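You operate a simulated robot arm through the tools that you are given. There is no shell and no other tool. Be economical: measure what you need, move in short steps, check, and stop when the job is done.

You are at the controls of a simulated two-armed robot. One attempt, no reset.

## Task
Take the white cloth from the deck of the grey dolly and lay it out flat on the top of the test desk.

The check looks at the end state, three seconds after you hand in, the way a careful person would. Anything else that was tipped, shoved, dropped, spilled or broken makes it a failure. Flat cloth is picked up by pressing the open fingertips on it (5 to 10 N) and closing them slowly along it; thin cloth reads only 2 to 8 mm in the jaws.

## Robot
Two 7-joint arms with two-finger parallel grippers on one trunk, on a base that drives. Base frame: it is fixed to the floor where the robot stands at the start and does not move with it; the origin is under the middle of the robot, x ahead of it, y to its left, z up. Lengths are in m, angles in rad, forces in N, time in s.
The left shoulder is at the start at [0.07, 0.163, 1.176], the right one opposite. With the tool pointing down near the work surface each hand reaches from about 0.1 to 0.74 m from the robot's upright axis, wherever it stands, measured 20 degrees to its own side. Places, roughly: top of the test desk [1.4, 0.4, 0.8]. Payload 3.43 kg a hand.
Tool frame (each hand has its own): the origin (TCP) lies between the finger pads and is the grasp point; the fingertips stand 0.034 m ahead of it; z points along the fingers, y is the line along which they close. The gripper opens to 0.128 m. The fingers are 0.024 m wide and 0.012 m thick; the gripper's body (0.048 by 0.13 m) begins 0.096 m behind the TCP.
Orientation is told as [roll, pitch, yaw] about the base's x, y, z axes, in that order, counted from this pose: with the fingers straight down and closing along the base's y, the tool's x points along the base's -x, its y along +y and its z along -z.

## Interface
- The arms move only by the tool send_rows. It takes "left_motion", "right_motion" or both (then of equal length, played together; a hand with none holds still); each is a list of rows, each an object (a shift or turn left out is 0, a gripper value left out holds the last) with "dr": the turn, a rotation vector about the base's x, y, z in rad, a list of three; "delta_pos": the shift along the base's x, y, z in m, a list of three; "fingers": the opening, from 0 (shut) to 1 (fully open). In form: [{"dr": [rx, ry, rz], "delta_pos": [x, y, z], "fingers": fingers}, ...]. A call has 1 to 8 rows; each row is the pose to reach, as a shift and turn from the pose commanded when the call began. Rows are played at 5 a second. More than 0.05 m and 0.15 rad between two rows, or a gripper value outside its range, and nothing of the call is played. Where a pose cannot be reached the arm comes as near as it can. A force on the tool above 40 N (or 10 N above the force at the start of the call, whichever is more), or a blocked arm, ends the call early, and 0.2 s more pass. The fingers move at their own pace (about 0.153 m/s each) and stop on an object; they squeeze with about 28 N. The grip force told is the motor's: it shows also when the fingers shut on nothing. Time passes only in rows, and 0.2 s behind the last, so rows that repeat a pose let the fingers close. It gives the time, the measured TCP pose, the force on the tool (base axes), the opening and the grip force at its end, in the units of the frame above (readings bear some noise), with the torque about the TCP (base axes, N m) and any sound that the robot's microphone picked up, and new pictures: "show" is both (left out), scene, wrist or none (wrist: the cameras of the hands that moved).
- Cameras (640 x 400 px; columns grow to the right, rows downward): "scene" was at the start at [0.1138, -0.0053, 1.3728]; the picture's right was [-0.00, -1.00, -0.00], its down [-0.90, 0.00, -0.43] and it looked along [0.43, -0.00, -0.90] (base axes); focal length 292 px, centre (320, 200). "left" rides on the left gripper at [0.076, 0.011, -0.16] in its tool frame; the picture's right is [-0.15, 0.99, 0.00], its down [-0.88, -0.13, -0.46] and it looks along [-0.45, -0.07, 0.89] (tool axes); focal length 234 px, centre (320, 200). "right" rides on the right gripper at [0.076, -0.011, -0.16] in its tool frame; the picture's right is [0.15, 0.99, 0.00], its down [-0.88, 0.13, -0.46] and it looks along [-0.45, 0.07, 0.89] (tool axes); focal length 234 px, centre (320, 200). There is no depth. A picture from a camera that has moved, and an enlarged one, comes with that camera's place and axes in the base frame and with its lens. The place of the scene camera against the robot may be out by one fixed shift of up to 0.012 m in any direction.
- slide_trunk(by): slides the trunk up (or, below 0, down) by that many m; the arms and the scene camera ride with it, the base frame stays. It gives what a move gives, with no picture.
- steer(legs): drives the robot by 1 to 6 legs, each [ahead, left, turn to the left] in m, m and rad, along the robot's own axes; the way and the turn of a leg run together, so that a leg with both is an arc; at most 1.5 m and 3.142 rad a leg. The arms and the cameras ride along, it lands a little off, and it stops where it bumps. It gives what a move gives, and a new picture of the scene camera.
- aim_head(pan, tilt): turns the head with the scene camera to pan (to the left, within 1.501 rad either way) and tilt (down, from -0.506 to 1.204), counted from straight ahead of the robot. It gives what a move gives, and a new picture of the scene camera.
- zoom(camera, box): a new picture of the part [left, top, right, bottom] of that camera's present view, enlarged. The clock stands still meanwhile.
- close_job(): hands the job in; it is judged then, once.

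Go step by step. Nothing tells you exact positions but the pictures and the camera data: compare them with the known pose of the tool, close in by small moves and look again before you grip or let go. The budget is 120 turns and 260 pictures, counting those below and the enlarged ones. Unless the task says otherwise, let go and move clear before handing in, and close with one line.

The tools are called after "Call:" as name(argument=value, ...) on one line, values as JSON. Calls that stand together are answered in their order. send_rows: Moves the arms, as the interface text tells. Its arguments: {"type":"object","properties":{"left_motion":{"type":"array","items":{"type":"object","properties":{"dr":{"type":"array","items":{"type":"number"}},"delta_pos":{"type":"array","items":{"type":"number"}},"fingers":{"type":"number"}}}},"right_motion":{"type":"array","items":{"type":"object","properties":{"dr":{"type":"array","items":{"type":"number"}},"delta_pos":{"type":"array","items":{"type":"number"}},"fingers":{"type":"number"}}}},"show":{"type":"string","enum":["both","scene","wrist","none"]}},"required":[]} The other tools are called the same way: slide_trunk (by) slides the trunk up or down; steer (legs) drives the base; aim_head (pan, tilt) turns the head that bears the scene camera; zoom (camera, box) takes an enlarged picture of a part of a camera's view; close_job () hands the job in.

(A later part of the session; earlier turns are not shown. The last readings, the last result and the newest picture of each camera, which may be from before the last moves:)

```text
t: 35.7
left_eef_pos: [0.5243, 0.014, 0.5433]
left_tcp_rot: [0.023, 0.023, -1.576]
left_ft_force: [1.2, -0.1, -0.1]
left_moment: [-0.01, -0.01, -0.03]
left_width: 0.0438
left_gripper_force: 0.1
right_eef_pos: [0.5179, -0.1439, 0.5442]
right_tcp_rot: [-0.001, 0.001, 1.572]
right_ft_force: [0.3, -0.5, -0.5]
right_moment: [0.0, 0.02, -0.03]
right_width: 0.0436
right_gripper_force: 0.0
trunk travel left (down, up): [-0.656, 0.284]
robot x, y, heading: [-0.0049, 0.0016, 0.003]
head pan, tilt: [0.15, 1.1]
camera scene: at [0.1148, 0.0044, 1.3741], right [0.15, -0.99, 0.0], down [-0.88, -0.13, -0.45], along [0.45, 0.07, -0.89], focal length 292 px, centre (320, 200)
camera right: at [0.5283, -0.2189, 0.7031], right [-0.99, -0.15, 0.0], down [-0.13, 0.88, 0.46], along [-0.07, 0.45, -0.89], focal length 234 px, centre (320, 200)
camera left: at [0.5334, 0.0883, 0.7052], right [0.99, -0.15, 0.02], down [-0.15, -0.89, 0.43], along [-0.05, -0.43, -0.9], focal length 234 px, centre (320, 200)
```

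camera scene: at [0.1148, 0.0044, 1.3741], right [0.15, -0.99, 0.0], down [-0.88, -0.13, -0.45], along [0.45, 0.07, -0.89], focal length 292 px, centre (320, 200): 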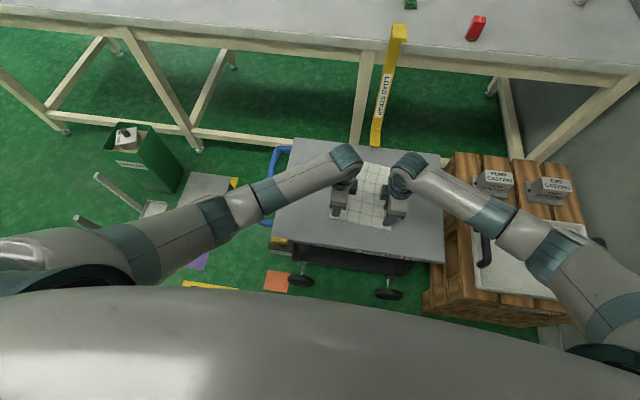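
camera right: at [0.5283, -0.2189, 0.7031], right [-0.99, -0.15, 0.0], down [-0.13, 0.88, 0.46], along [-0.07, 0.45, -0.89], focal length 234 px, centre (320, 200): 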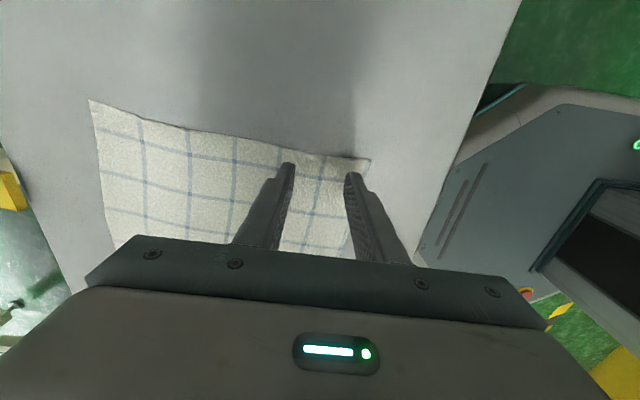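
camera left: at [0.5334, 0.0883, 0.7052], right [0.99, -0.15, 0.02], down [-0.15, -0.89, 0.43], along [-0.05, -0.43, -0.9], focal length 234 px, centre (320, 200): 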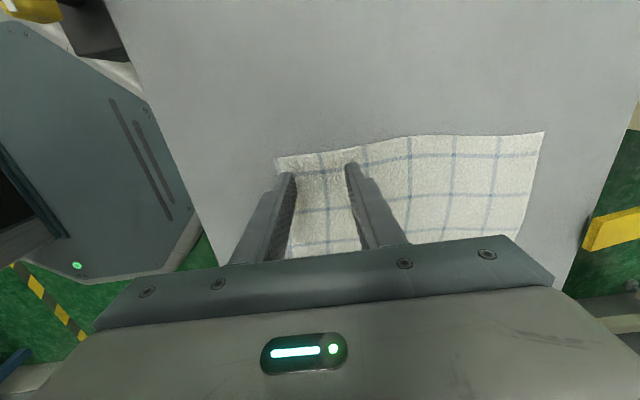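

The fingers line up just inside the corners. I'll nudge them slightly and lower carefully toward contact.

Call:
send_rows(left_motion=[{"delta_pos": [0.003, -0.003, -0.01]}, {"delta_pos": [0.003, -0.003, -0.018]}, {"delta_pos": [0.003, -0.003, -0.022]}, {"delta_pos": [0.003, -0.003, -0.025]}], right_motion=[{"delta_pos": [0.0, 0.005, -0.01]}, {"delta_pos": [0.0, 0.005, -0.018]}, {"delta_pos": [0.0, 0.005, -0.022]}, {"delta_pos": [0.0, 0.005, -0.025]}], show="wrist")

```text
t: 36.3
left_eef_pos: [0.5316, 0.0068, 0.5363]
left_tcp_rot: [0.034, 0.016, -1.578]
left_ft_force: [-3.9, 2.7, 27.9]
left_moment: [-0.04, 1.02, -0.08]
left_width: 0.0453
left_gripper_force: 1.8
right_eef_pos: [0.52, -0.1379, 0.5358]
right_tcp_rot: [-0.01, -0.005, 1.571]
right_ft_force: [-5.0, -1.2, 31.5]
right_moment: [-0.16, 1.2, 0.01]
right_width: 0.0464
right_gripper_force: 2.9
trunk travel left (down, up): [-0.656, 0.284]
robot x, y, heading: [0.0008, -0.003, -0.003]
head pan, tilt: [0.15, 1.1]
stopped in row 3 (left hand): the force on the tool passed its limit at 44 N (the readings are from after the stop); the commanded pose is now the measured one
camera right: at [0.5305, -0.2142, 0.6944], right [-0.99, -0.15, -0.01], down [-0.14, 0.88, 0.46], along [-0.06, 0.45, -0.89], focal length 234 px, centre (320, 200)
camera left: at [0.5388, 0.0832, 0.6977], right [0.99, -0.15, 0.03], down [-0.15, -0.89, 0.44], along [-0.04, -0.44, -0.9], focal length 234 px, centre (320, 200)
```

right: 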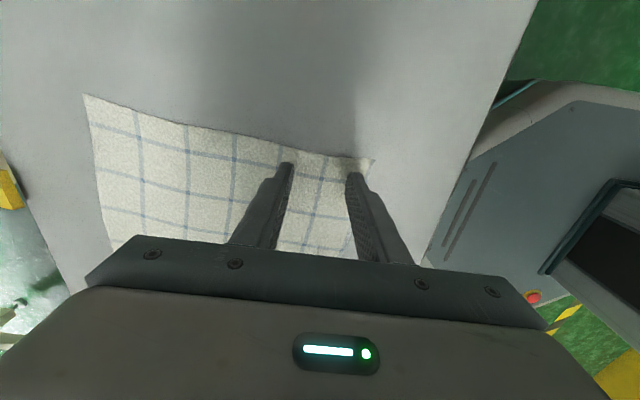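
left: 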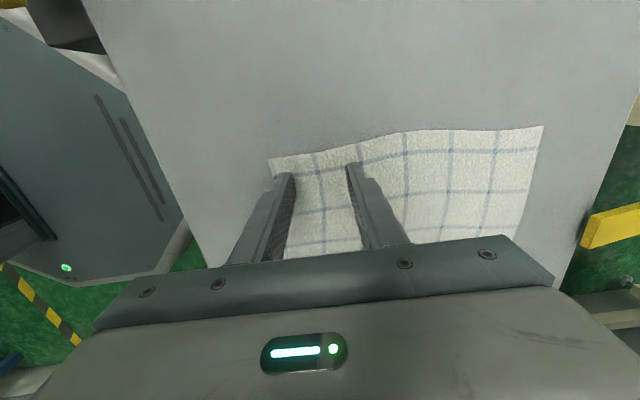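

Contact came at TCP z about 0.536, so the deck is at about 0.50. The force is too high, so I'll back off a little and read it again.

Call:
send_rows(left_motion=[{"delta_pos": [0, 0, 0.002]}, {"delta_pos": [0, 0, 0.002]}], right_motion=[{"delta_pos": [0, 0, 0.002]}, {"delta_pos": [0, 0, 0.002]}], show="none")

```text
t: 36.9
left_eef_pos: [0.5315, 0.0102, 0.537]
left_tcp_rot: [0.035, 0.014, -1.579]
left_ft_force: [-0.9, -4.3, 27.5]
left_moment: [-0.3, 0.81, 0.13]
left_width: 0.043
left_gripper_force: 0.2
right_eef_pos: [0.5197, -0.14, 0.5359]
right_tcp_rot: [-0.011, -0.003, 1.573]
right_ft_force: [3.5, 3.2, 27.7]
right_moment: [0.05, 0.68, -0.09]
right_width: 0.0419
right_gripper_force: 0.1
trunk travel left (down, up): [-0.656, 0.284]
robot x, y, heading: [-0.0008, -0.0007, -0.005]
head pan, tilt: [0.15, 1.1]
```

Call:
send_rows(left_motion=[{"delta_pos": [0, 0, 0.003]}, {"delta_pos": [0, 0, 0.004]}], right_motion=[{"delta_pos": [0, 0, 0.003]}, {"delta_pos": [0, 0, 0.004]}], show="none")

```text
t: 37.5
left_eef_pos: [0.531, 0.0112, 0.5363]
left_tcp_rot: [0.032, 0.02, -1.575]
left_ft_force: [1.3, -1.5, 10.3]
left_moment: [-0.15, 0.27, 0.05]
left_width: 0.043
left_gripper_force: 0.1
right_eef_pos: [0.5191, -0.1409, 0.5362]
right_tcp_rot: [-0.006, 0.001, 1.571]
right_ft_force: [0.5, 1.1, 9.8]
right_moment: [0.05, 0.25, -0.07]
right_width: 0.043
right_gripper_force: 0.1
trunk travel left (down, up): [-0.656, 0.284]
robot x, y, heading: [-0.0011, 0.0043, -0.001]
head pan, tilt: [0.15, 1.1]
```

About 10 N on each hand, which is good. Now I close both grippers slowly along the cloth.

Call:
send_rows(left_motion=[{"fingers": 0.3}, {"fingers": 0.26}, {"fingers": 0.22}, {"fingers": 0.18}, {"fingers": 0.14}, {"fingers": 0.1}, {"fingers": 0.06}, {"fingers": 0.02}], right_motion=[{"fingers": 0.3}, {"fingers": 0.26}, {"fingers": 0.22}, {"fingers": 0.18}, {"fingers": 0.14}, {"fingers": 0.1}, {"fingers": 0.06}, {"fingers": 0.02}], show="wrist")

```text
t: 39.3
left_eef_pos: [0.5317, 0.0108, 0.5377]
left_tcp_rot: [0.028, 0.019, -1.577]
left_ft_force: [0.1, -0.6, -0.1]
left_moment: [0.05, 0.01, 0.02]
left_width: 0.0029
left_gripper_force: 0.1
right_eef_pos: [0.5202, -0.141, 0.5355]
right_tcp_rot: [-0.005, -0.002, 1.57]
right_ft_force: [0.5, 0.8, 0.0]
right_moment: [0.04, 0.02, 0.02]
right_width: 0.0027
right_gripper_force: 0.4
trunk travel left (down, up): [-0.656, 0.284]
robot x, y, heading: [-0.0041, 0.0028, 0.002]
head pan, tilt: [0.15, 1.1]
camera right: at [0.5305, -0.2162, 0.6948], right [-0.99, -0.15, 0.0], down [-0.13, 0.88, 0.46], along [-0.06, 0.45, -0.89], focal length 234 px, centre (320, 200)
camera left: at [0.5391, 0.0845, 0.6984], right [0.99, -0.15, 0.03], down [-0.15, -0.89, 0.43], along [-0.04, -0.43, -0.9], focal length 234 px, centre (320, 200)
```

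right: 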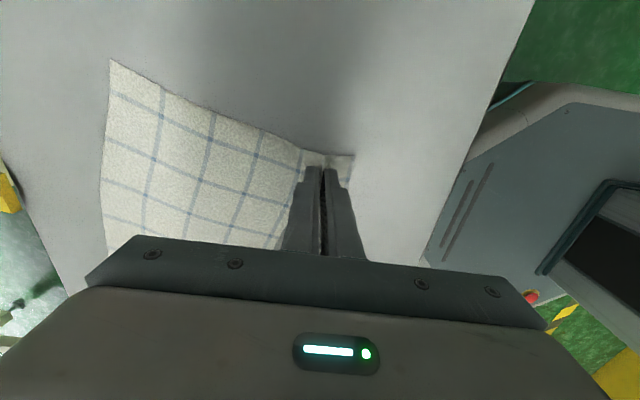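
left: 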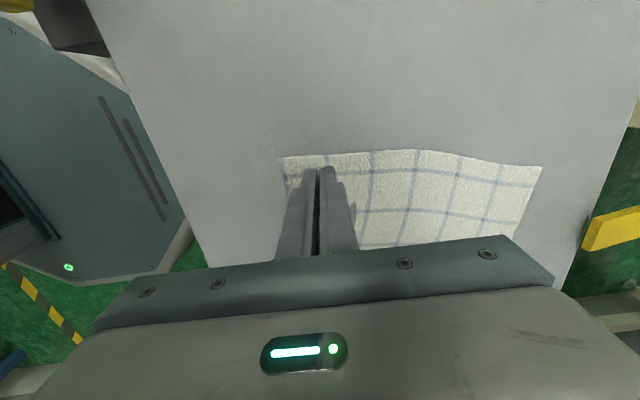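

The cloth has gathered between the fingers. I'll shut the grippers fully to see what the jaws read.

Call:
send_rows(left_motion=[{"fingers": 0.0}, {"fingers": 0.0}, {"fingers": 0.0}], right_motion=[{"fingers": 0.0}, {"fingers": 0.0}, {"fingers": 0.0}], show="none")

Call:
zoom(camera="left", box=[240, 130, 400, 230])

Call:
zoom(camera="right", box=[240, 130, 400, 230])

```text
t: 40.1
left_eef_pos: [0.5315, 0.011, 0.5363]
left_tcp_rot: [0.028, 0.017, -1.576]
left_ft_force: [-1.3, -0.3, 0.8]
left_moment: [-0.01, 0.02, 0.02]
left_width: 0.0002
left_gripper_force: 28.4
right_eef_pos: [0.5189, -0.1403, 0.5356]
right_tcp_rot: [-0.005, -0.001, 1.571]
right_ft_force: [-0.6, 0.1, 1.4]
right_moment: [0.02, 0.01, -0.03]
right_width: 0.0019
right_gripper_force: 28.1
trunk travel left (down, up): [-0.656, 0.284]
robot x, y, heading: [0.0053, 0.0006, -0.001]
head pan, tilt: [0.15, 1.1]
```

```text
4.00 times, centred on (320, 180) of left
camera zoom: at [0.5391, 0.0845, 0.6984], right [0.99, -0.15, 0.03], down [-0.15, -0.89, 0.43], along [-0.04, -0.43, -0.9], focal length 937 px, centre (320, 280)
```

zoom: 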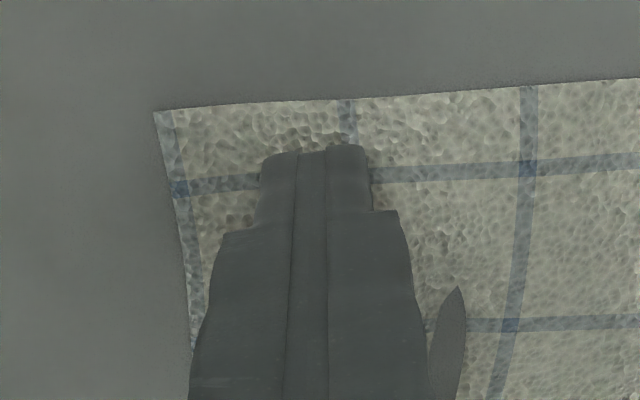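

```text
4.00 times, centred on (320, 180) of right
camera zoom: at [0.5306, -0.2162, 0.6949], right [-0.99, -0.15, -0.01], down [-0.13, 0.88, 0.46], along [-0.06, 0.45, -0.89], focal length 937 px, centre (320, 280)
```

zoom: 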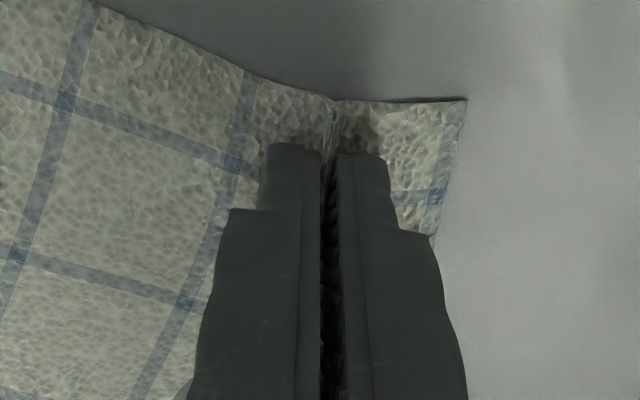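

The right hand holds a fold (1.9 mm), but the left slid over the cloth and its near finger was at the very edge. I'll lift the left hand slightly, open it, shift it 12 mm inward and press again a bit firmer.

Call:
send_rows(left_motion=[{"delta_pos": [0, 0, 0.01]}, {"delta_pos": [0.012, 0.004, 0.01], "fingers": 0.34, "dr": [-0.015, -0.02, 0]}, {"delta_pos": [0.012, 0.004, 0.01], "fingers": 0.34, "dr": [-0.015, -0.02, 0]}, {"delta_pos": [0.012, 0.004, 0.004], "dr": [-0.015, -0.02, 0]}, {"delta_pos": [0.012, 0.004, 0.0], "dr": [-0.015, -0.02, 0]}, {"delta_pos": [0.012, 0.004, -0.002], "dr": [-0.015, -0.02, 0]}], show="wrist")

```text
t: 41.5
left_eef_pos: [0.5444, 0.014, 0.5365]
left_tcp_rot: [0.051, 0.003, -1.577]
left_ft_force: [1.0, 0.3, 7.4]
left_moment: [0.02, 0.18, -0.01]
left_width: 0.0431
left_gripper_force: 0.0
right_eef_pos: [0.5199, -0.1393, 0.5371]
right_tcp_rot: [-0.006, 0.001, 1.572]
right_ft_force: [-0.3, 0.4, 0.2]
right_moment: [0.0, 0.03, -0.03]
right_width: 0.0019
right_gripper_force: 28.3
trunk travel left (down, up): [-0.656, 0.284]
robot x, y, heading: [0.0018, -0.0005, -0.001]
head pan, tilt: [0.15, 1.1]
camera left: at [0.5479, 0.0903, 0.6975], right [0.99, -0.15, 0.05], down [-0.16, -0.88, 0.45], along [-0.02, -0.45, -0.89], focal length 234 px, centre (320, 200)
```

left: 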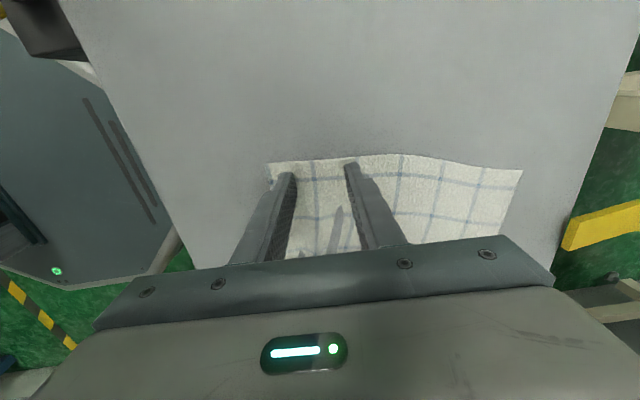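

The left hand is tilted by 0.05 rad, so only its near finger presses. I'll level it, press again, and then close while holding the pressure.

Call:
send_rows(left_motion=[{"delta_pos": [0, 0, 0.004], "dr": [0, 0.03, 0]}, {"delta_pos": [0, 0, 0.004], "dr": [0, 0.055, 0]}, {"delta_pos": [0, 0, 0.001], "dr": [0, 0.055, 0]}, {"delta_pos": [0, 0, -0.0005], "dr": [0, 0.055, 0]}, {"delta_pos": [0, 0, -0.0005], "dr": [0, 0.055, 0]}], show="none")

```text
t: 42.7
left_eef_pos: [0.5456, 0.014, 0.5349]
left_tcp_rot: [-0.003, 0.002, -1.576]
left_ft_force: [-1.1, 2.1, 13.2]
left_moment: [0.06, -0.21, 0.06]
left_width: 0.043
left_gripper_force: 0.0
right_eef_pos: [0.5188, -0.1405, 0.5372]
right_tcp_rot: [-0.005, 0.0, 1.572]
right_ft_force: [0.0, -0.2, 0.5]
right_moment: [0.04, 0.02, -0.01]
right_width: 0.0017
right_gripper_force: 27.9
trunk travel left (down, up): [-0.656, 0.284]
robot x, y, heading: [0.0048, 0.0019, -0.0]
head pan, tilt: [0.15, 1.1]
```

Call:
send_rows(left_motion=[{"fingers": 0.29, "dr": [0, -0.01, 0]}, {"fingers": 0.24, "dr": [0, -0.01, 0]}, {"fingers": 0.19, "dr": [0, -0.01, 0]}, {"fingers": 0.14, "dr": [0, -0.01, 0], "delta_pos": [0, 0, -0.0005]}, {"fingers": 0.1, "dr": [0, -0.01, 0], "delta_pos": [0, 0, -0.001]}, {"fingers": 0.06, "dr": [0, -0.01, 0], "delta_pos": [0, 0, -0.001]}, {"fingers": 0.0, "dr": [0, -0.01, 0], "delta_pos": [0, 0, -0.001]}, {"fingers": 0.0, "dr": [0, -0.01, 0], "delta_pos": [0, 0, 0]}], show="wrist")

```text
t: 44.5
left_eef_pos: [0.5431, 0.0139, 0.5355]
left_tcp_rot: [0.006, 0.003, -1.576]
left_ft_force: [2.5, -2.9, 24.6]
left_moment: [-0.13, 0.12, 0.02]
left_width: 0.0023
left_gripper_force: 27.6
right_eef_pos: [0.5189, -0.1406, 0.5368]
right_tcp_rot: [-0.008, -0.003, 1.572]
right_ft_force: [-0.1, 0.5, -0.8]
right_moment: [0.0, 0.03, 0.0]
right_width: 0.0019
right_gripper_force: 27.9
trunk travel left (down, up): [-0.656, 0.284]
robot x, y, heading: [-0.0002, -0.001, -0.002]
head pan, tilt: [0.15, 1.1]
camera left: at [0.5544, 0.0894, 0.6956], right [0.99, -0.15, 0.01], down [-0.14, -0.88, 0.45], along [-0.06, -0.45, -0.89], focal length 234 px, centre (320, 200)
```

left: 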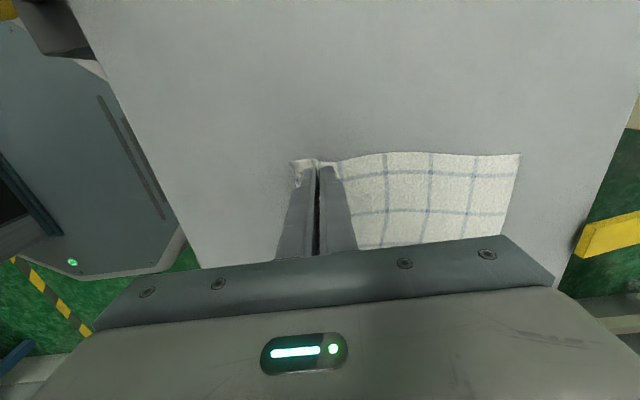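

Both hands now hold a fold of cloth (2.3 and 1.9 mm). I'll lift both together gently and check.

Call:
send_rows(left_motion=[{"delta_pos": [0, 0, 0.01]}, {"delta_pos": [0, 0, 0.025]}, {"delta_pos": [0, 0, 0.045]}, {"delta_pos": [0, 0, 0.07]}, {"delta_pos": [0, 0, 0.1]}, {"delta_pos": [0, 0, 0.13]}, {"delta_pos": [0, 0, 0.16]}, {"delta_pos": [0, 0, 0.19]}], right_motion=[{"delta_pos": [0, 0, 0.01]}, {"delta_pos": [0, 0, 0.025]}, {"delta_pos": [0, 0, 0.045]}, {"delta_pos": [0, 0, 0.07]}, {"delta_pos": [0, 0, 0.1]}, {"delta_pos": [0, 0, 0.13]}, {"delta_pos": [0, 0, 0.16]}, {"delta_pos": [0, 0, 0.19]}])

```text
t: 46.3
left_eef_pos: [0.5451, 0.0143, 0.7244]
left_tcp_rot: [0.003, 0.003, -1.576]
left_ft_force: [0.4, 0.4, 1.4]
left_moment: [-0.02, 0.01, -0.01]
left_width: 0.0019
left_gripper_force: 28.1
right_eef_pos: [0.5198, -0.139, 0.7248]
right_tcp_rot: [-0.006, 0.0, 1.571]
right_ft_force: [0.4, 0.0, -0.6]
right_moment: [-0.02, 0.01, -0.03]
right_width: 0.0023
right_gripper_force: 27.3
trunk travel left (down, up): [-0.656, 0.284]
robot x, y, heading: [-0.0009, -0.0, 0.002]
head pan, tilt: [0.15, 1.1]
camera scene: at [0.1144, 0.0043, 1.374], right [0.15, -0.99, 0.0], down [-0.88, -0.13, -0.45], along [0.45, 0.07, -0.89], focal length 292 px, centre (320, 200)
camera right: at [0.5295, -0.2149, 0.8852], right [-0.99, -0.15, -0.01], down [-0.13, 0.88, 0.46], along [-0.06, 0.45, -0.89], focal length 234 px, centre (320, 200)
camera left: at [0.5568, 0.0905, 0.885], right [0.99, -0.15, 0.0], down [-0.14, -0.88, 0.45], along [-0.07, -0.45, -0.89], focal length 234 px, centre (320, 200)
```

scene: 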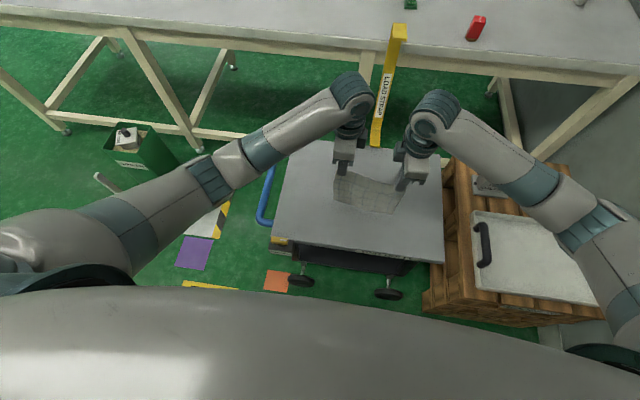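
right: 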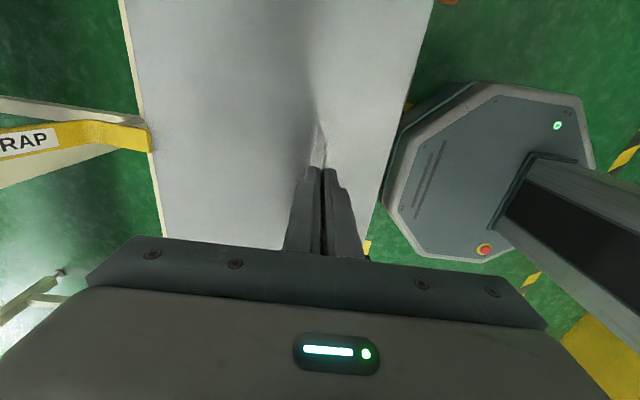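
left: 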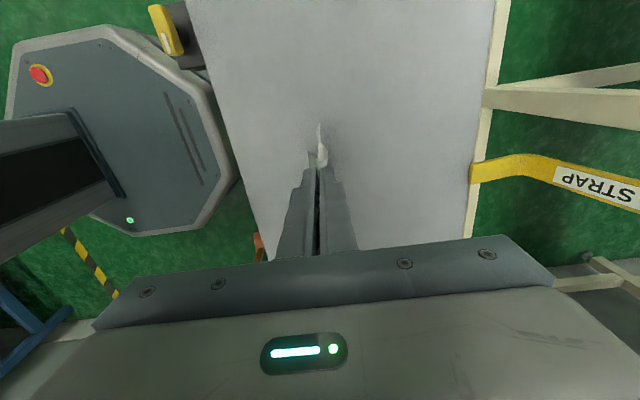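

Both corners are held and the cloth hangs cleanly between the hands. I'll raise it to about z 1.05 and draw it back before driving.

Call:
send_rows(left_motion=[{"delta_pos": [-0.01, 0, 0.04]}, {"delta_pos": [-0.02, 0, 0.08]}, {"delta_pos": [-0.035, 0, 0.12]}, {"delta_pos": [-0.05, 0, 0.16]}, {"delta_pos": [-0.065, 0, 0.2]}, {"delta_pos": [-0.08, 0, 0.24]}, {"delta_pos": [-0.095, 0, 0.28]}, {"delta_pos": [-0.1, 0, 0.32]}], right_motion=[{"delta_pos": [-0.005, 0, 0.04]}, {"delta_pos": [-0.01, 0, 0.08]}, {"delta_pos": [-0.02, 0, 0.12]}, {"delta_pos": [-0.035, 0, 0.16]}, {"delta_pos": [-0.045, 0, 0.2]}, {"delta_pos": [-0.06, 0, 0.24]}, {"delta_pos": [-0.07, 0, 0.28]}, {"delta_pos": [-0.075, 0, 0.32]}], show="scene")

Call:
aim_head(pan=1.4, tilt=0.7)

```text
t: 48.1
left_eef_pos: [0.4412, 0.013, 1.044]
left_tcp_rot: [0.006, 0.003, -1.577]
left_ft_force: [-0.6, -0.1, -0.3]
left_moment: [-0.01, 0.0, 0.02]
left_width: 0.0019
left_gripper_force: 28.5
right_eef_pos: [0.4456, -0.1377, 1.0447]
right_tcp_rot: [-0.004, -0.003, 1.569]
right_ft_force: [0.5, 0.0, 0.1]
right_moment: [-0.01, -0.02, -0.02]
right_width: 0.0019
right_gripper_force: 27.8
trunk travel left (down, up): [-0.656, 0.284]
robot x, y, heading: [0.0028, 0.0017, -0.0]
head pan, tilt: [0.15, 1.1]
camera scene: at [0.1133, 0.0044, 1.374], right [0.15, -0.99, 0.0], down [-0.88, -0.13, -0.45], along [0.45, 0.07, -0.89], focal length 292 px, centre (320, 200)
```

scene: 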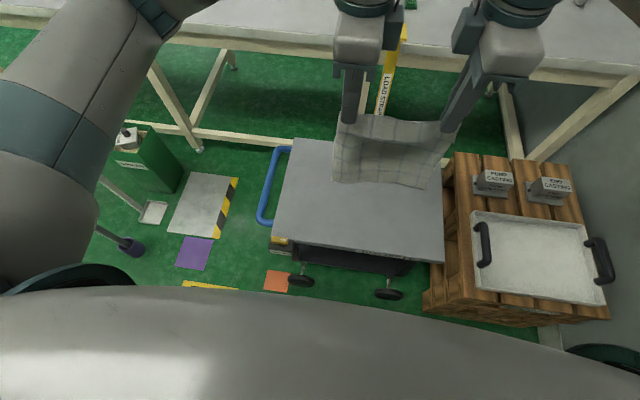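

```text
t: 49.5
left_eef_pos: [0.4429, 0.0127, 1.0432]
left_tcp_rot: [0.004, 0.004, -1.575]
left_ft_force: [0.0, -0.1, -0.7]
left_moment: [0.0, 0.04, -0.03]
left_width: 0.002
left_gripper_force: 27.4
right_eef_pos: [0.4465, -0.1381, 1.0437]
right_tcp_rot: [-0.005, -0.002, 1.571]
right_ft_force: [0.8, -0.2, -0.2]
right_moment: [-0.03, 0.02, -0.01]
right_width: 0.002
right_gripper_force: 27.9
trunk travel left (down, up): [-0.656, 0.284]
robot x, y, heading: [0.0021, 0.0003, -0.0]
head pan, tilt: [1.4, 0.7]
camera scene: at [0.0667, 0.0785, 1.4041], right [0.99, -0.17, 0.0], down [-0.11, -0.63, -0.76], along [0.13, 0.75, -0.64], focal length 292 px, centre (320, 200)
```

scene: 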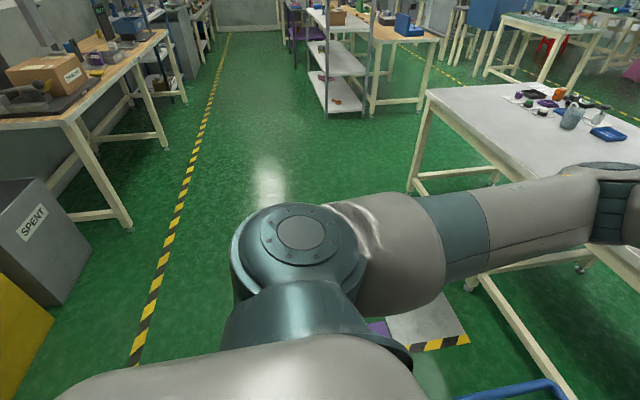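

The corridor to the left is clear. I'll back up a little and strafe left about 1.43 m, then check the picture before approaching the desk.

Call:
steer(legs=[[-0.12, 0, 0], [0, 1.43, 0]])

Call:
aim_head(pan=-0.1, tilt=0.95)

```text
t: 57.4
left_eef_pos: [0.3358, 1.4137, 1.0439]
left_tcp_rot: [0.004, 0.003, -1.592]
left_ft_force: [0.6, 0.2, -0.4]
left_moment: [0.01, -0.02, 0.02]
left_width: 0.0021
left_gripper_force: 27.6
right_eef_pos: [0.3372, 1.2621, 1.0448]
right_tcp_rot: [-0.005, -0.002, 1.556]
right_ft_force: [0.2, -0.5, 0.6]
right_moment: [-0.01, 0.0, 0.0]
right_width: 0.0018
right_gripper_force: 27.8
trunk travel left (down, up): [-0.656, 0.284]
robot x, y, heading: [-0.1063, 1.4083, -0.012]
head pan, tilt: [1.4, 0.7]
camera scene: at [-0.0389, 1.485, 1.4041], right [0.98, -0.19, 0.0], down [-0.12, -0.63, -0.76], along [0.14, 0.75, -0.64], focal length 292 px, centre (320, 200)
```

scene: 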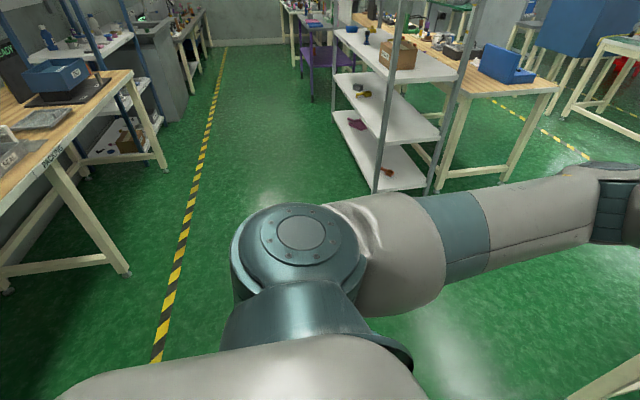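

```text
t: 59.0
left_eef_pos: [0.3371, 1.4131, 1.0444]
left_tcp_rot: [0.003, 0.003, -1.59]
left_ft_force: [-1.0, 0.1, 0.0]
left_moment: [0.01, 0.02, 0.0]
left_width: 0.0022
left_gripper_force: 28.2
right_eef_pos: [0.3374, 1.2622, 1.0452]
right_tcp_rot: [-0.004, -0.002, 1.555]
right_ft_force: [-0.2, 0.0, 0.1]
right_moment: [0.0, -0.01, 0.0]
right_width: 0.0018
right_gripper_force: 27.8
trunk travel left (down, up): [-0.656, 0.284]
robot x, y, heading: [-0.1105, 1.4094, -0.019]
head pan, tilt: [-0.099, 0.949]
camera scene: at [0.0176, 1.3931, 1.3843], right [-0.11, -0.99, 0.0], down [-0.81, 0.09, -0.58], along [0.58, -0.07, -0.81], focal length 292 px, centre (320, 200)
```

scene: 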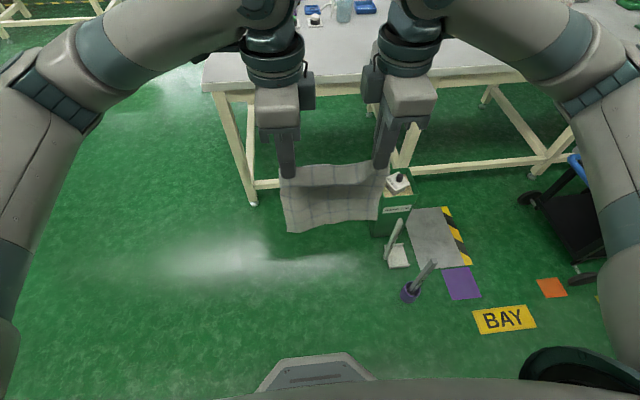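

The desk's front edge is at x about 0.94 and its left end at y about 1.68, and the cloth hangs to about desk height. I'll raise the hands 9 cm first, then drive up to the desk, shifting slightly left to keep clear of the bin.

Call:
send_rows(left_motion=[{"delta_pos": [0, 0, 0.03]}, {"delta_pos": [0, 0, 0.06]}, {"delta_pos": [0, 0, 0.09]}], right_motion=[{"delta_pos": [0, 0, 0.03]}, {"delta_pos": [0, 0, 0.06]}, {"delta_pos": [0, 0, 0.09]}], show="none")

Call:
steer(legs=[[0, 0.06, 0.019], [0.4, 0, 0]])

```text
t: 59.8
left_eef_pos: [0.3343, 1.4146, 1.1352]
left_tcp_rot: [0.003, 0.003, -1.592]
left_ft_force: [0.6, 0.0, 0.3]
left_moment: [-0.03, -0.02, -0.03]
left_width: 0.0019
left_gripper_force: 28.0
right_eef_pos: [0.3355, 1.2629, 1.1358]
right_tcp_rot: [-0.005, -0.001, 1.555]
right_ft_force: [0.8, -0.1, -0.4]
right_moment: [-0.02, 0.0, -0.02]
right_width: 0.002
right_gripper_force: 28.1
trunk travel left (down, up): [-0.656, 0.284]
robot x, y, heading: [-0.1084, 1.4088, -0.014]
head pan, tilt: [-0.099, 0.949]
```

```text
t: 62.8
left_eef_pos: [0.7385, 1.4828, 1.1343]
left_tcp_rot: [0.004, 0.003, -1.574]
left_ft_force: [0.1, 0.3, 0.8]
left_moment: [-0.03, -0.01, -0.01]
left_width: 0.0018
left_gripper_force: 27.6
right_eef_pos: [0.7418, 1.3316, 1.1354]
right_tcp_rot: [-0.005, -0.001, 1.573]
right_ft_force: [0.0, 0.1, -0.2]
right_moment: [0.01, -0.02, -0.02]
right_width: 0.0016
right_gripper_force: 27.6
trunk travel left (down, up): [-0.656, 0.284]
robot x, y, heading: [0.2946, 1.4713, -0.003]
head pan, tilt: [-0.099, 0.949]
camera scene: at [0.4196, 1.4567, 1.3843], right [-0.1, -1.0, 0.0], down [-0.81, 0.08, -0.58], along [0.58, -0.06, -0.81], focal length 292 px, centre (320, 200)
```

scene: 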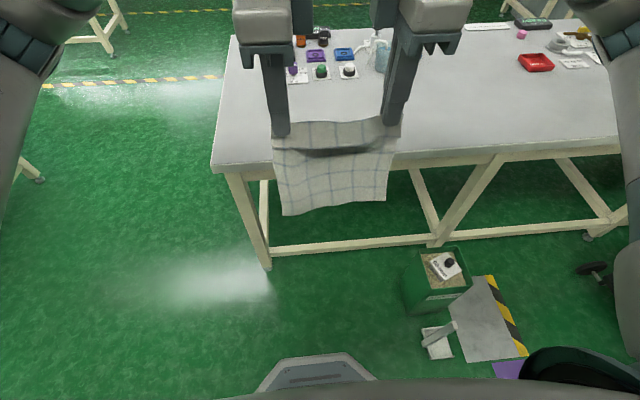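

The hands clear the desk and the nearest desk items start at x about 1.34. I'll drive forward another 0.23 m.

Call:
steer(legs=[[0.23, 0, 0]])

```text
t: 64.6
left_eef_pos: [0.9685, 1.4822, 1.1344]
left_tcp_rot: [0.003, 0.002, -1.58]
left_ft_force: [0.5, -0.1, -0.1]
left_moment: [0.0, -0.01, 0.0]
left_width: 0.002
left_gripper_force: 28.7
right_eef_pos: [0.9706, 1.3281, 1.1354]
right_tcp_rot: [-0.005, -0.001, 1.569]
right_ft_force: [0.1, 0.2, 0.4]
right_moment: [0.03, -0.01, -0.02]
right_width: 0.0021
right_gripper_force: 28.3
trunk travel left (down, up): [-0.656, 0.284]
robot x, y, heading: [0.529, 1.4701, -0.003]
head pan, tilt: [-0.099, 0.949]
camera scene: at [0.649, 1.4561, 1.3843], right [-0.1, -0.99, 0.0], down [-0.81, 0.08, -0.58], along [0.58, -0.06, -0.81], focal length 292 px, centre (320, 200)
```

scene: 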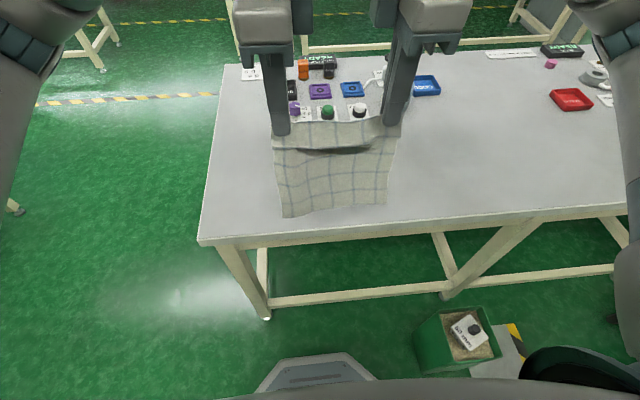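

The desk edge here is at x about 0.97 and the desk items stay beyond x 1.35. I'll close in 8 cm more so the arms have reach, and then extend the hands out over the desk.

Call:
steer(legs=[[0.08, 0, 0]])

Call:
send_rows(left_motion=[{"delta_pos": [0.03, 0.0, 0]}, {"delta_pos": [0.06, 0.0, 0]}, {"delta_pos": [0.09, 0.0, 0]}, {"delta_pos": [0.12, 0.0, 0]}, {"delta_pos": [0.15, 0.0, 0]}, {"delta_pos": [0.18, 0.0, 0]}, {"delta_pos": [0.2, 0.0, 0]}, {"delta_pos": [0.21, 0.0, 0]}], right_motion=[{"delta_pos": [0.03, 0.0, 0]}, {"delta_pos": [0.06, 0.0, 0]}, {"delta_pos": [0.09, 0.0, 0]}, {"delta_pos": [0.12, 0.0, 0]}, {"delta_pos": [0.15, 0.0, 0]}, {"delta_pos": [0.18, 0.0, 0]}, {"delta_pos": [0.2, 0.0, 0]}, {"delta_pos": [0.21, 0.0, 0]}], show="both")

```text
t: 65.6
left_eef_pos: [1.0469, 1.4811, 1.1346]
left_tcp_rot: [0.005, 0.002, -1.582]
left_ft_force: [-0.8, -1.2, 0.1]
left_moment: [0.02, 0.02, 0.01]
left_width: 0.002
left_gripper_force: 27.9
right_eef_pos: [1.0507, 1.3271, 1.1351]
right_tcp_rot: [-0.004, -0.001, 1.566]
right_ft_force: [0.9, 0.5, 0.5]
right_moment: [0.01, 0.04, 0.02]
right_width: 0.0019
right_gripper_force: 27.8
trunk travel left (down, up): [-0.656, 0.284]
robot x, y, heading: [0.6016, 1.4667, -0.003]
head pan, tilt: [-0.099, 0.949]
camera scene: at [0.7286, 1.4556, 1.3844], right [-0.1, -0.99, 0.0], down [-0.81, 0.08, -0.58], along [0.58, -0.06, -0.81], focal length 292 px, centre (320, 200)
```

scene: 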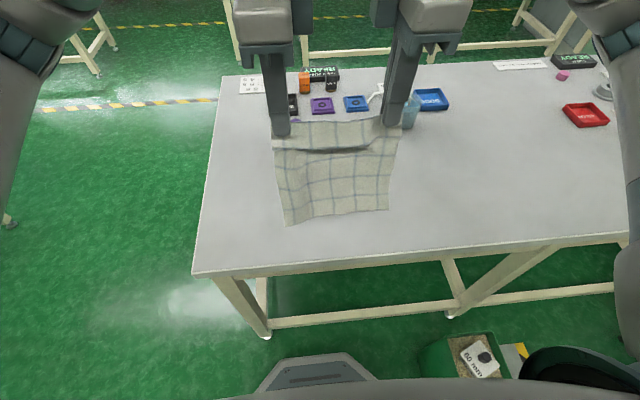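

```text
t: 67.4
left_eef_pos: [1.2575, 1.4811, 1.1356]
left_tcp_rot: [0.005, 0.004, -1.582]
left_ft_force: [0.4, -0.1, 0.0]
left_moment: [0.01, -0.01, 0.02]
left_width: 0.0018
left_gripper_force: 27.7
right_eef_pos: [1.2594, 1.3276, 1.1335]
right_tcp_rot: [-0.006, -0.002, 1.566]
right_ft_force: [-0.9, 0.4, 0.0]
right_moment: [-0.03, -0.03, -0.03]
right_width: 0.0022
right_gripper_force: 28.0
trunk travel left (down, up): [-0.656, 0.284]
robot x, y, heading: [0.6046, 1.4702, -0.002]
head pan, tilt: [-0.099, 0.949]
camera scene: at [0.7289, 1.4556, 1.3842], right [-0.1, -0.99, 0.0], down [-0.81, 0.08, -0.58], along [0.58, -0.06, -0.81], focal length 292 px, centre (320, 200)
camera right: at [1.2698, 1.2517, 1.293], right [-0.99, -0.14, -0.01], down [-0.13, 0.88, 0.46], along [-0.06, 0.45, -0.89], focal length 234 px, centre (320, 200)
camera left: at [1.2688, 1.5572, 1.2972], right [0.99, -0.16, 0.0], down [-0.14, -0.88, 0.45], along [-0.07, -0.45, -0.89], focal length 234 px, centre (320, 200)
```

scene: 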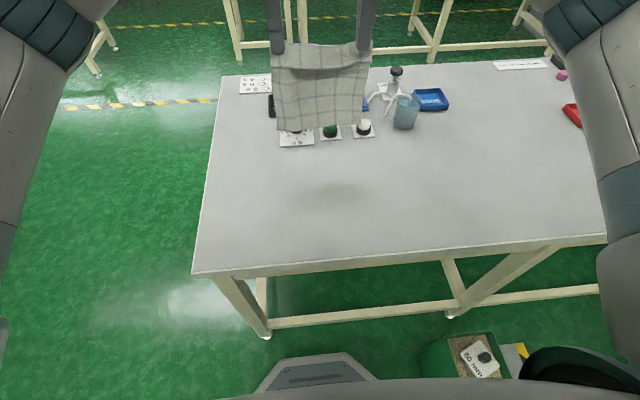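
right: 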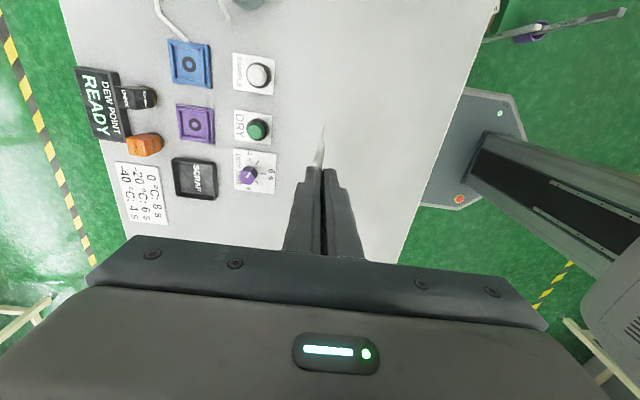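
left: 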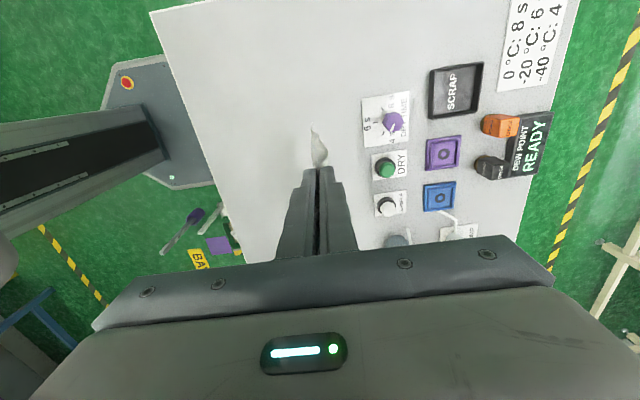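

The desk edge is at x about 1.0 and the desk cards start at about 1.34, so the cloth will fit at x about 1.05–1.29. I'll lower straight down until the bottom hem is near the desk.

Call:
send_rows(left_motion=[{"delta_pos": [0, 0, -0.02]}, {"delta_pos": [0, 0, -0.04]}, {"delta_pos": [0, 0, -0.06]}, {"delta_pos": [0, 0, -0.08]}, {"delta_pos": [0, 0, -0.08]}], right_motion=[{"delta_pos": [0, 0, -0.02]}, {"delta_pos": [0, 0, -0.04]}, {"delta_pos": [0, 0, -0.06]}, {"delta_pos": [0, 0, -0.08]}, {"delta_pos": [0, 0, -0.08]}], show="scene")

```text
t: 68.6
left_eef_pos: [1.2561, 1.4795, 1.0559]
left_tcp_rot: [0.005, 0.003, -1.581]
left_ft_force: [0.4, -0.8, -1.2]
left_moment: [-0.02, -0.03, -0.03]
left_width: 0.0023
left_gripper_force: 27.6
right_eef_pos: [1.2581, 1.3272, 1.0558]
right_tcp_rot: [-0.006, -0.002, 1.567]
right_ft_force: [0.4, 0.3, -0.2]
right_moment: [-0.01, 0.04, -0.01]
right_width: 0.0021
right_gripper_force: 28.2
trunk travel left (down, up): [-0.656, 0.284]
robot x, y, heading: [0.6024, 1.466, -0.004]
head pan, tilt: [-0.099, 0.949]
camera scene: at [0.7277, 1.4557, 1.3844], right [-0.1, -0.99, 0.0], down [-0.81, 0.08, -0.58], along [0.58, -0.06, -0.81], focal length 292 px, centre (320, 200)
```

scene: 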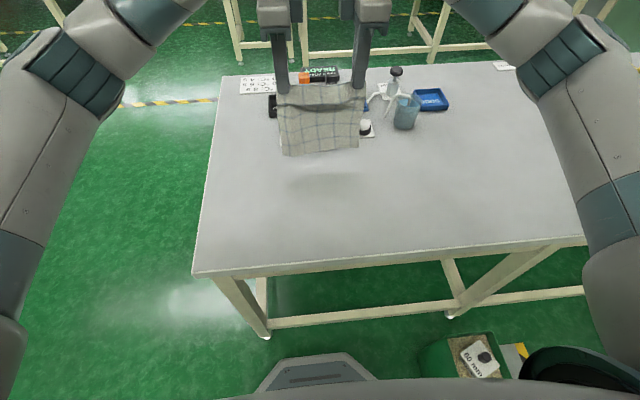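

The hem is just above the desk. Now I begin the lay-down: descending while drawing the hands back toward the robot.

Call:
send_rows(left_motion=[{"delta_pos": [0, 0, -0.015]}, {"delta_pos": [0, 0, -0.03]}, {"delta_pos": [-0.015, 0, -0.045]}, {"delta_pos": [-0.03, 0, -0.06]}, {"delta_pos": [-0.045, 0, -0.075]}, {"delta_pos": [-0.06, 0, -0.09]}, {"delta_pos": [-0.075, 0, -0.105]}, {"delta_pos": [-0.09, 0, -0.12]}], right_motion=[{"delta_pos": [0, 0, -0.015]}, {"delta_pos": [0, 0, -0.03]}, {"delta_pos": [-0.015, 0, -0.045]}, {"delta_pos": [-0.03, 0, -0.06]}, {"delta_pos": [-0.045, 0, -0.075]}, {"delta_pos": [-0.06, 0, -0.09]}, {"delta_pos": [-0.075, 0, -0.105]}, {"delta_pos": [-0.09, 0, -0.12]}], show="scene")

```text
t: 70.4
left_eef_pos: [1.1642, 1.4789, 0.9333]
left_tcp_rot: [0.003, 0.002, -1.58]
left_ft_force: [0.4, 0.2, 0.3]
left_moment: [-0.02, 0.01, 0.01]
left_width: 0.0019
left_gripper_force: 27.4
right_eef_pos: [1.1711, 1.3301, 0.9348]
right_tcp_rot: [-0.005, -0.002, 1.568]
right_ft_force: [0.2, 0.6, 0.5]
right_moment: [0.02, -0.03, -0.01]
right_width: 0.0021
right_gripper_force: 27.4
trunk travel left (down, up): [-0.656, 0.284]
robot x, y, heading: [0.6053, 1.4661, -0.005]
head pan, tilt: [-0.099, 0.949]
camera scene: at [0.7283, 1.4556, 1.3844], right [-0.1, -0.99, 0.0], down [-0.81, 0.08, -0.58], along [0.58, -0.06, -0.81], focal length 292 px, centre (320, 200)
```

scene: 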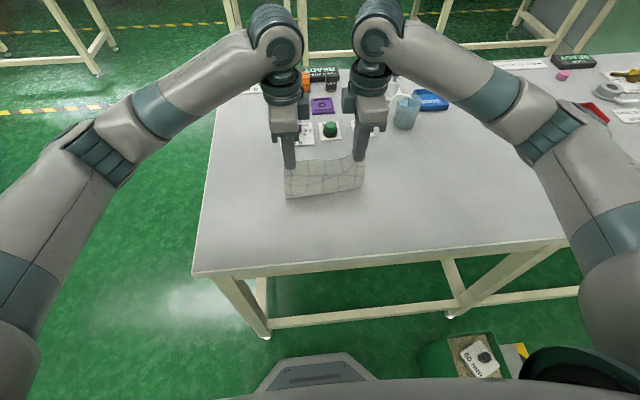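

The lower half should be lying on the desk, hidden behind the hanging part. I'll check with the wrist cameras.

Call:
zoom(camera="left", box=[160, 60, 480, 260])

Call:
zoom(camera="right", box=[160, 60, 480, 260])

```text
2.00 times, centred on (320, 160) of left
camera zoom: at [1.1763, 1.5559, 1.0941], right [0.99, -0.16, 0.0], down [-0.14, -0.88, 0.45], along [-0.07, -0.45, -0.89], focal length 468 px, centre (320, 280)
```

zoom: 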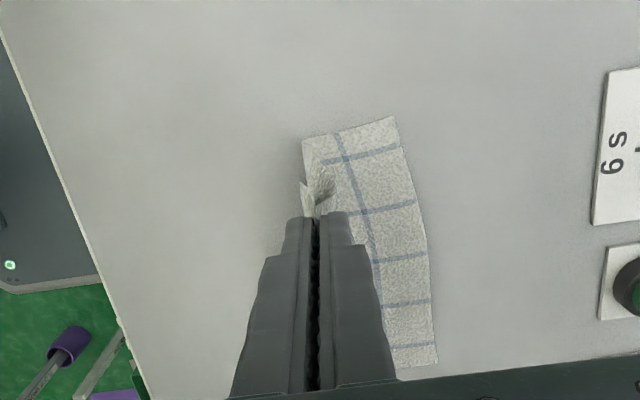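

```text
2.00 times, centred on (320, 160) of right
camera zoom: at [1.1806, 1.2539, 1.0943], right [-0.99, -0.14, -0.01], down [-0.13, 0.88, 0.46], along [-0.06, 0.45, -0.89], focal length 468 px, centre (320, 280)
```

zoom: 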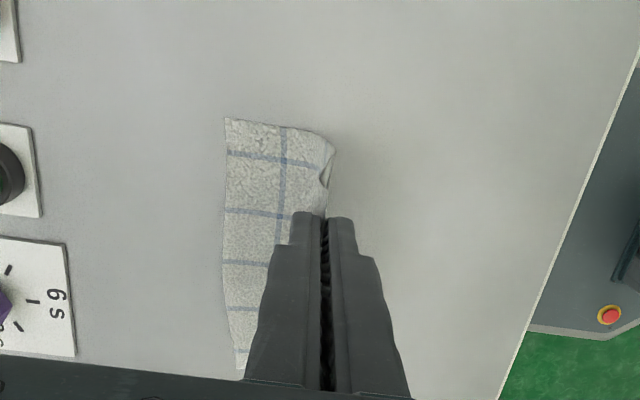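

It is laying down well, but the far hem landed at x about 1.225, so the near hem would end up right at the desk edge (about 1.0). I'll retrace upward and start 6.5 cm farther forward.

Call:
send_rows(left_motion=[{"delta_pos": [0.015, 0, 0.02]}, {"delta_pos": [0.03, 0, 0.04]}, {"delta_pos": [0.045, 0, 0.06]}, {"delta_pos": [0.065, 0, 0.085]}, {"delta_pos": [0.085, 0, 0.11]}, {"delta_pos": [0.11, 0, 0.13]}, {"delta_pos": [0.14, 0, 0.135]}, {"delta_pos": [0.16, 0, 0.135]}], right_motion=[{"delta_pos": [0.015, 0, 0.02]}, {"delta_pos": [0.03, 0, 0.04]}, {"delta_pos": [0.045, 0, 0.06]}, {"delta_pos": [0.065, 0, 0.085]}, {"delta_pos": [0.085, 0, 0.11]}, {"delta_pos": [0.11, 0, 0.13]}, {"delta_pos": [0.14, 0, 0.135]}, {"delta_pos": [0.16, 0, 0.135]}])

```text
t: 72.2
left_eef_pos: [1.3264, 1.4797, 1.0699]
left_tcp_rot: [0.003, 0.003, -1.581]
left_ft_force: [-0.8, -0.1, -0.5]
left_moment: [-0.01, 0.04, -0.03]
left_width: 0.0019
left_gripper_force: 27.9
right_eef_pos: [1.3302, 1.329, 1.0692]
right_tcp_rot: [-0.004, -0.003, 1.567]
right_ft_force: [-0.1, -0.2, 0.3]
right_moment: [0.01, 0.02, 0.04]
right_width: 0.002
right_gripper_force: 27.8
trunk travel left (down, up): [-0.656, 0.284]
robot x, y, heading: [0.6077, 1.4713, 0.001]
head pan, tilt: [-0.099, 0.949]
camera scene: at [0.7291, 1.4558, 1.3842], right [-0.1, -0.99, 0.0], down [-0.81, 0.08, -0.58], along [0.58, -0.06, -0.81], focal length 292 px, centre (320, 200)
camera right: at [1.3405, 1.2526, 1.2285], right [-0.99, -0.14, 0.0], down [-0.13, 0.88, 0.46], along [-0.06, 0.45, -0.89], focal length 234 px, centre (320, 200)
camera left: at [1.3391, 1.5567, 1.2304], right [0.99, -0.16, 0.0], down [-0.14, -0.88, 0.45], along [-0.07, -0.45, -0.89], focal length 234 px, centre (320, 200)
```

scene: 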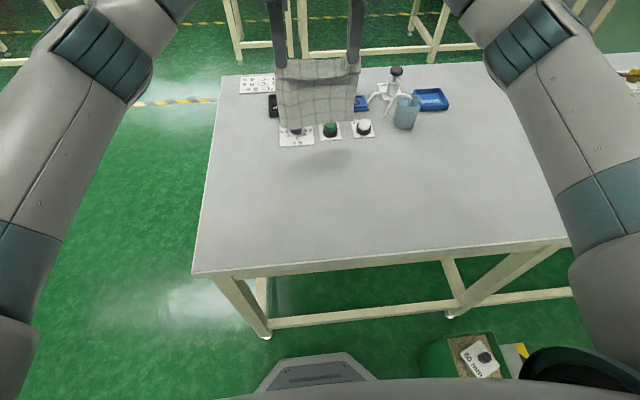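
right: 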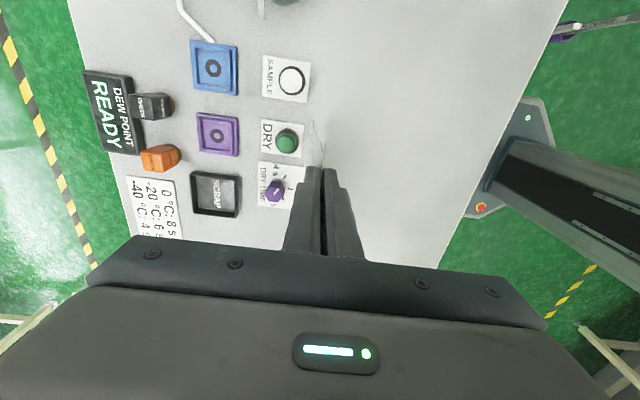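
left: 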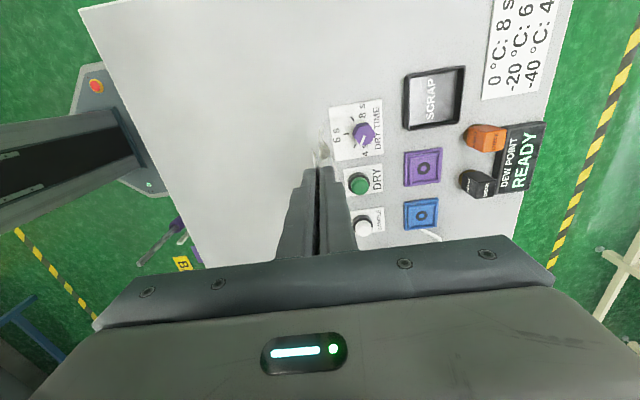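

The cards begin at x about 1.354 and the desk edge is at about 0.993. Starting from x about 1.33 should land the cloth between roughly 1.06 and 1.30, so I'll lay it down again.

Call:
send_rows(left_motion=[{"delta_pos": [0, 0, -0.02]}, {"delta_pos": [0, 0, -0.035]}, {"delta_pos": [-0.008, 0, -0.05]}, {"delta_pos": [-0.022, 0, -0.066]}, {"delta_pos": [-0.038, 0, -0.082]}, {"delta_pos": [-0.055, 0, -0.1]}, {"delta_pos": [-0.073, 0, -0.118]}, {"delta_pos": [-0.091, 0, -0.136]}], right_motion=[{"delta_pos": [0, 0, -0.02]}, {"delta_pos": [0, 0, -0.035]}, {"delta_pos": [-0.008, 0, -0.05]}, {"delta_pos": [-0.022, 0, -0.066]}, {"delta_pos": [-0.038, 0, -0.082]}, {"delta_pos": [-0.055, 0, -0.1]}, {"delta_pos": [-0.073, 0, -0.118]}, {"delta_pos": [-0.091, 0, -0.136]}], show="wrist")

```text
t: 74.0
left_eef_pos: [1.2369, 1.4814, 0.9328]
left_tcp_rot: [0.007, 0.002, -1.582]
left_ft_force: [-0.8, 0.0, 0.4]
left_moment: [0.01, 0.01, 0.0]
left_width: 0.0019
left_gripper_force: 27.6
right_eef_pos: [1.2399, 1.3298, 0.9353]
right_tcp_rot: [-0.007, -0.003, 1.567]
right_ft_force: [0.2, 0.6, 0.8]
right_moment: [0.02, 0.02, 0.03]
right_width: 0.0019
right_gripper_force: 28.2
trunk travel left (down, up): [-0.656, 0.284]
robot x, y, heading: [0.6032, 1.4673, -0.001]
head pan, tilt: [-0.099, 0.949]
camera right: at [1.2501, 1.2545, 1.0935], right [-0.99, -0.14, -0.01], down [-0.13, 0.88, 0.46], along [-0.06, 0.45, -0.89], focal length 234 px, centre (320, 200)
camera left: at [1.2493, 1.5564, 1.0939], right [0.99, -0.16, 0.0], down [-0.14, -0.88, 0.45], along [-0.07, -0.45, -0.89], focal length 234 px, centre (320, 200)
```

right: 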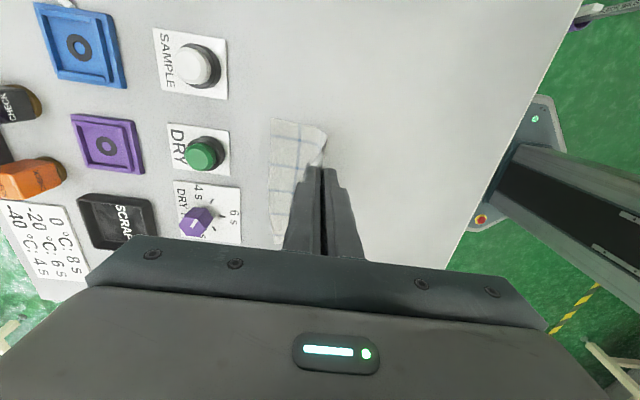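
left: 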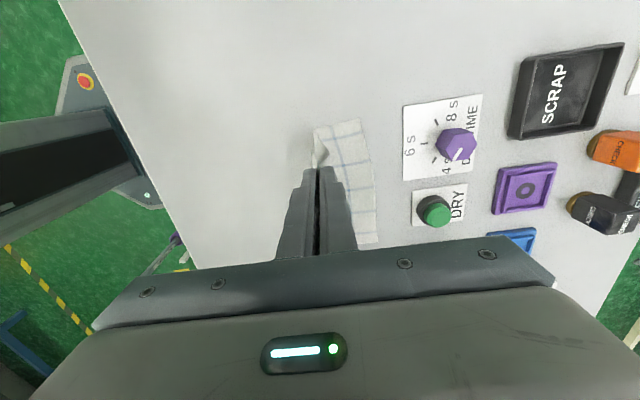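

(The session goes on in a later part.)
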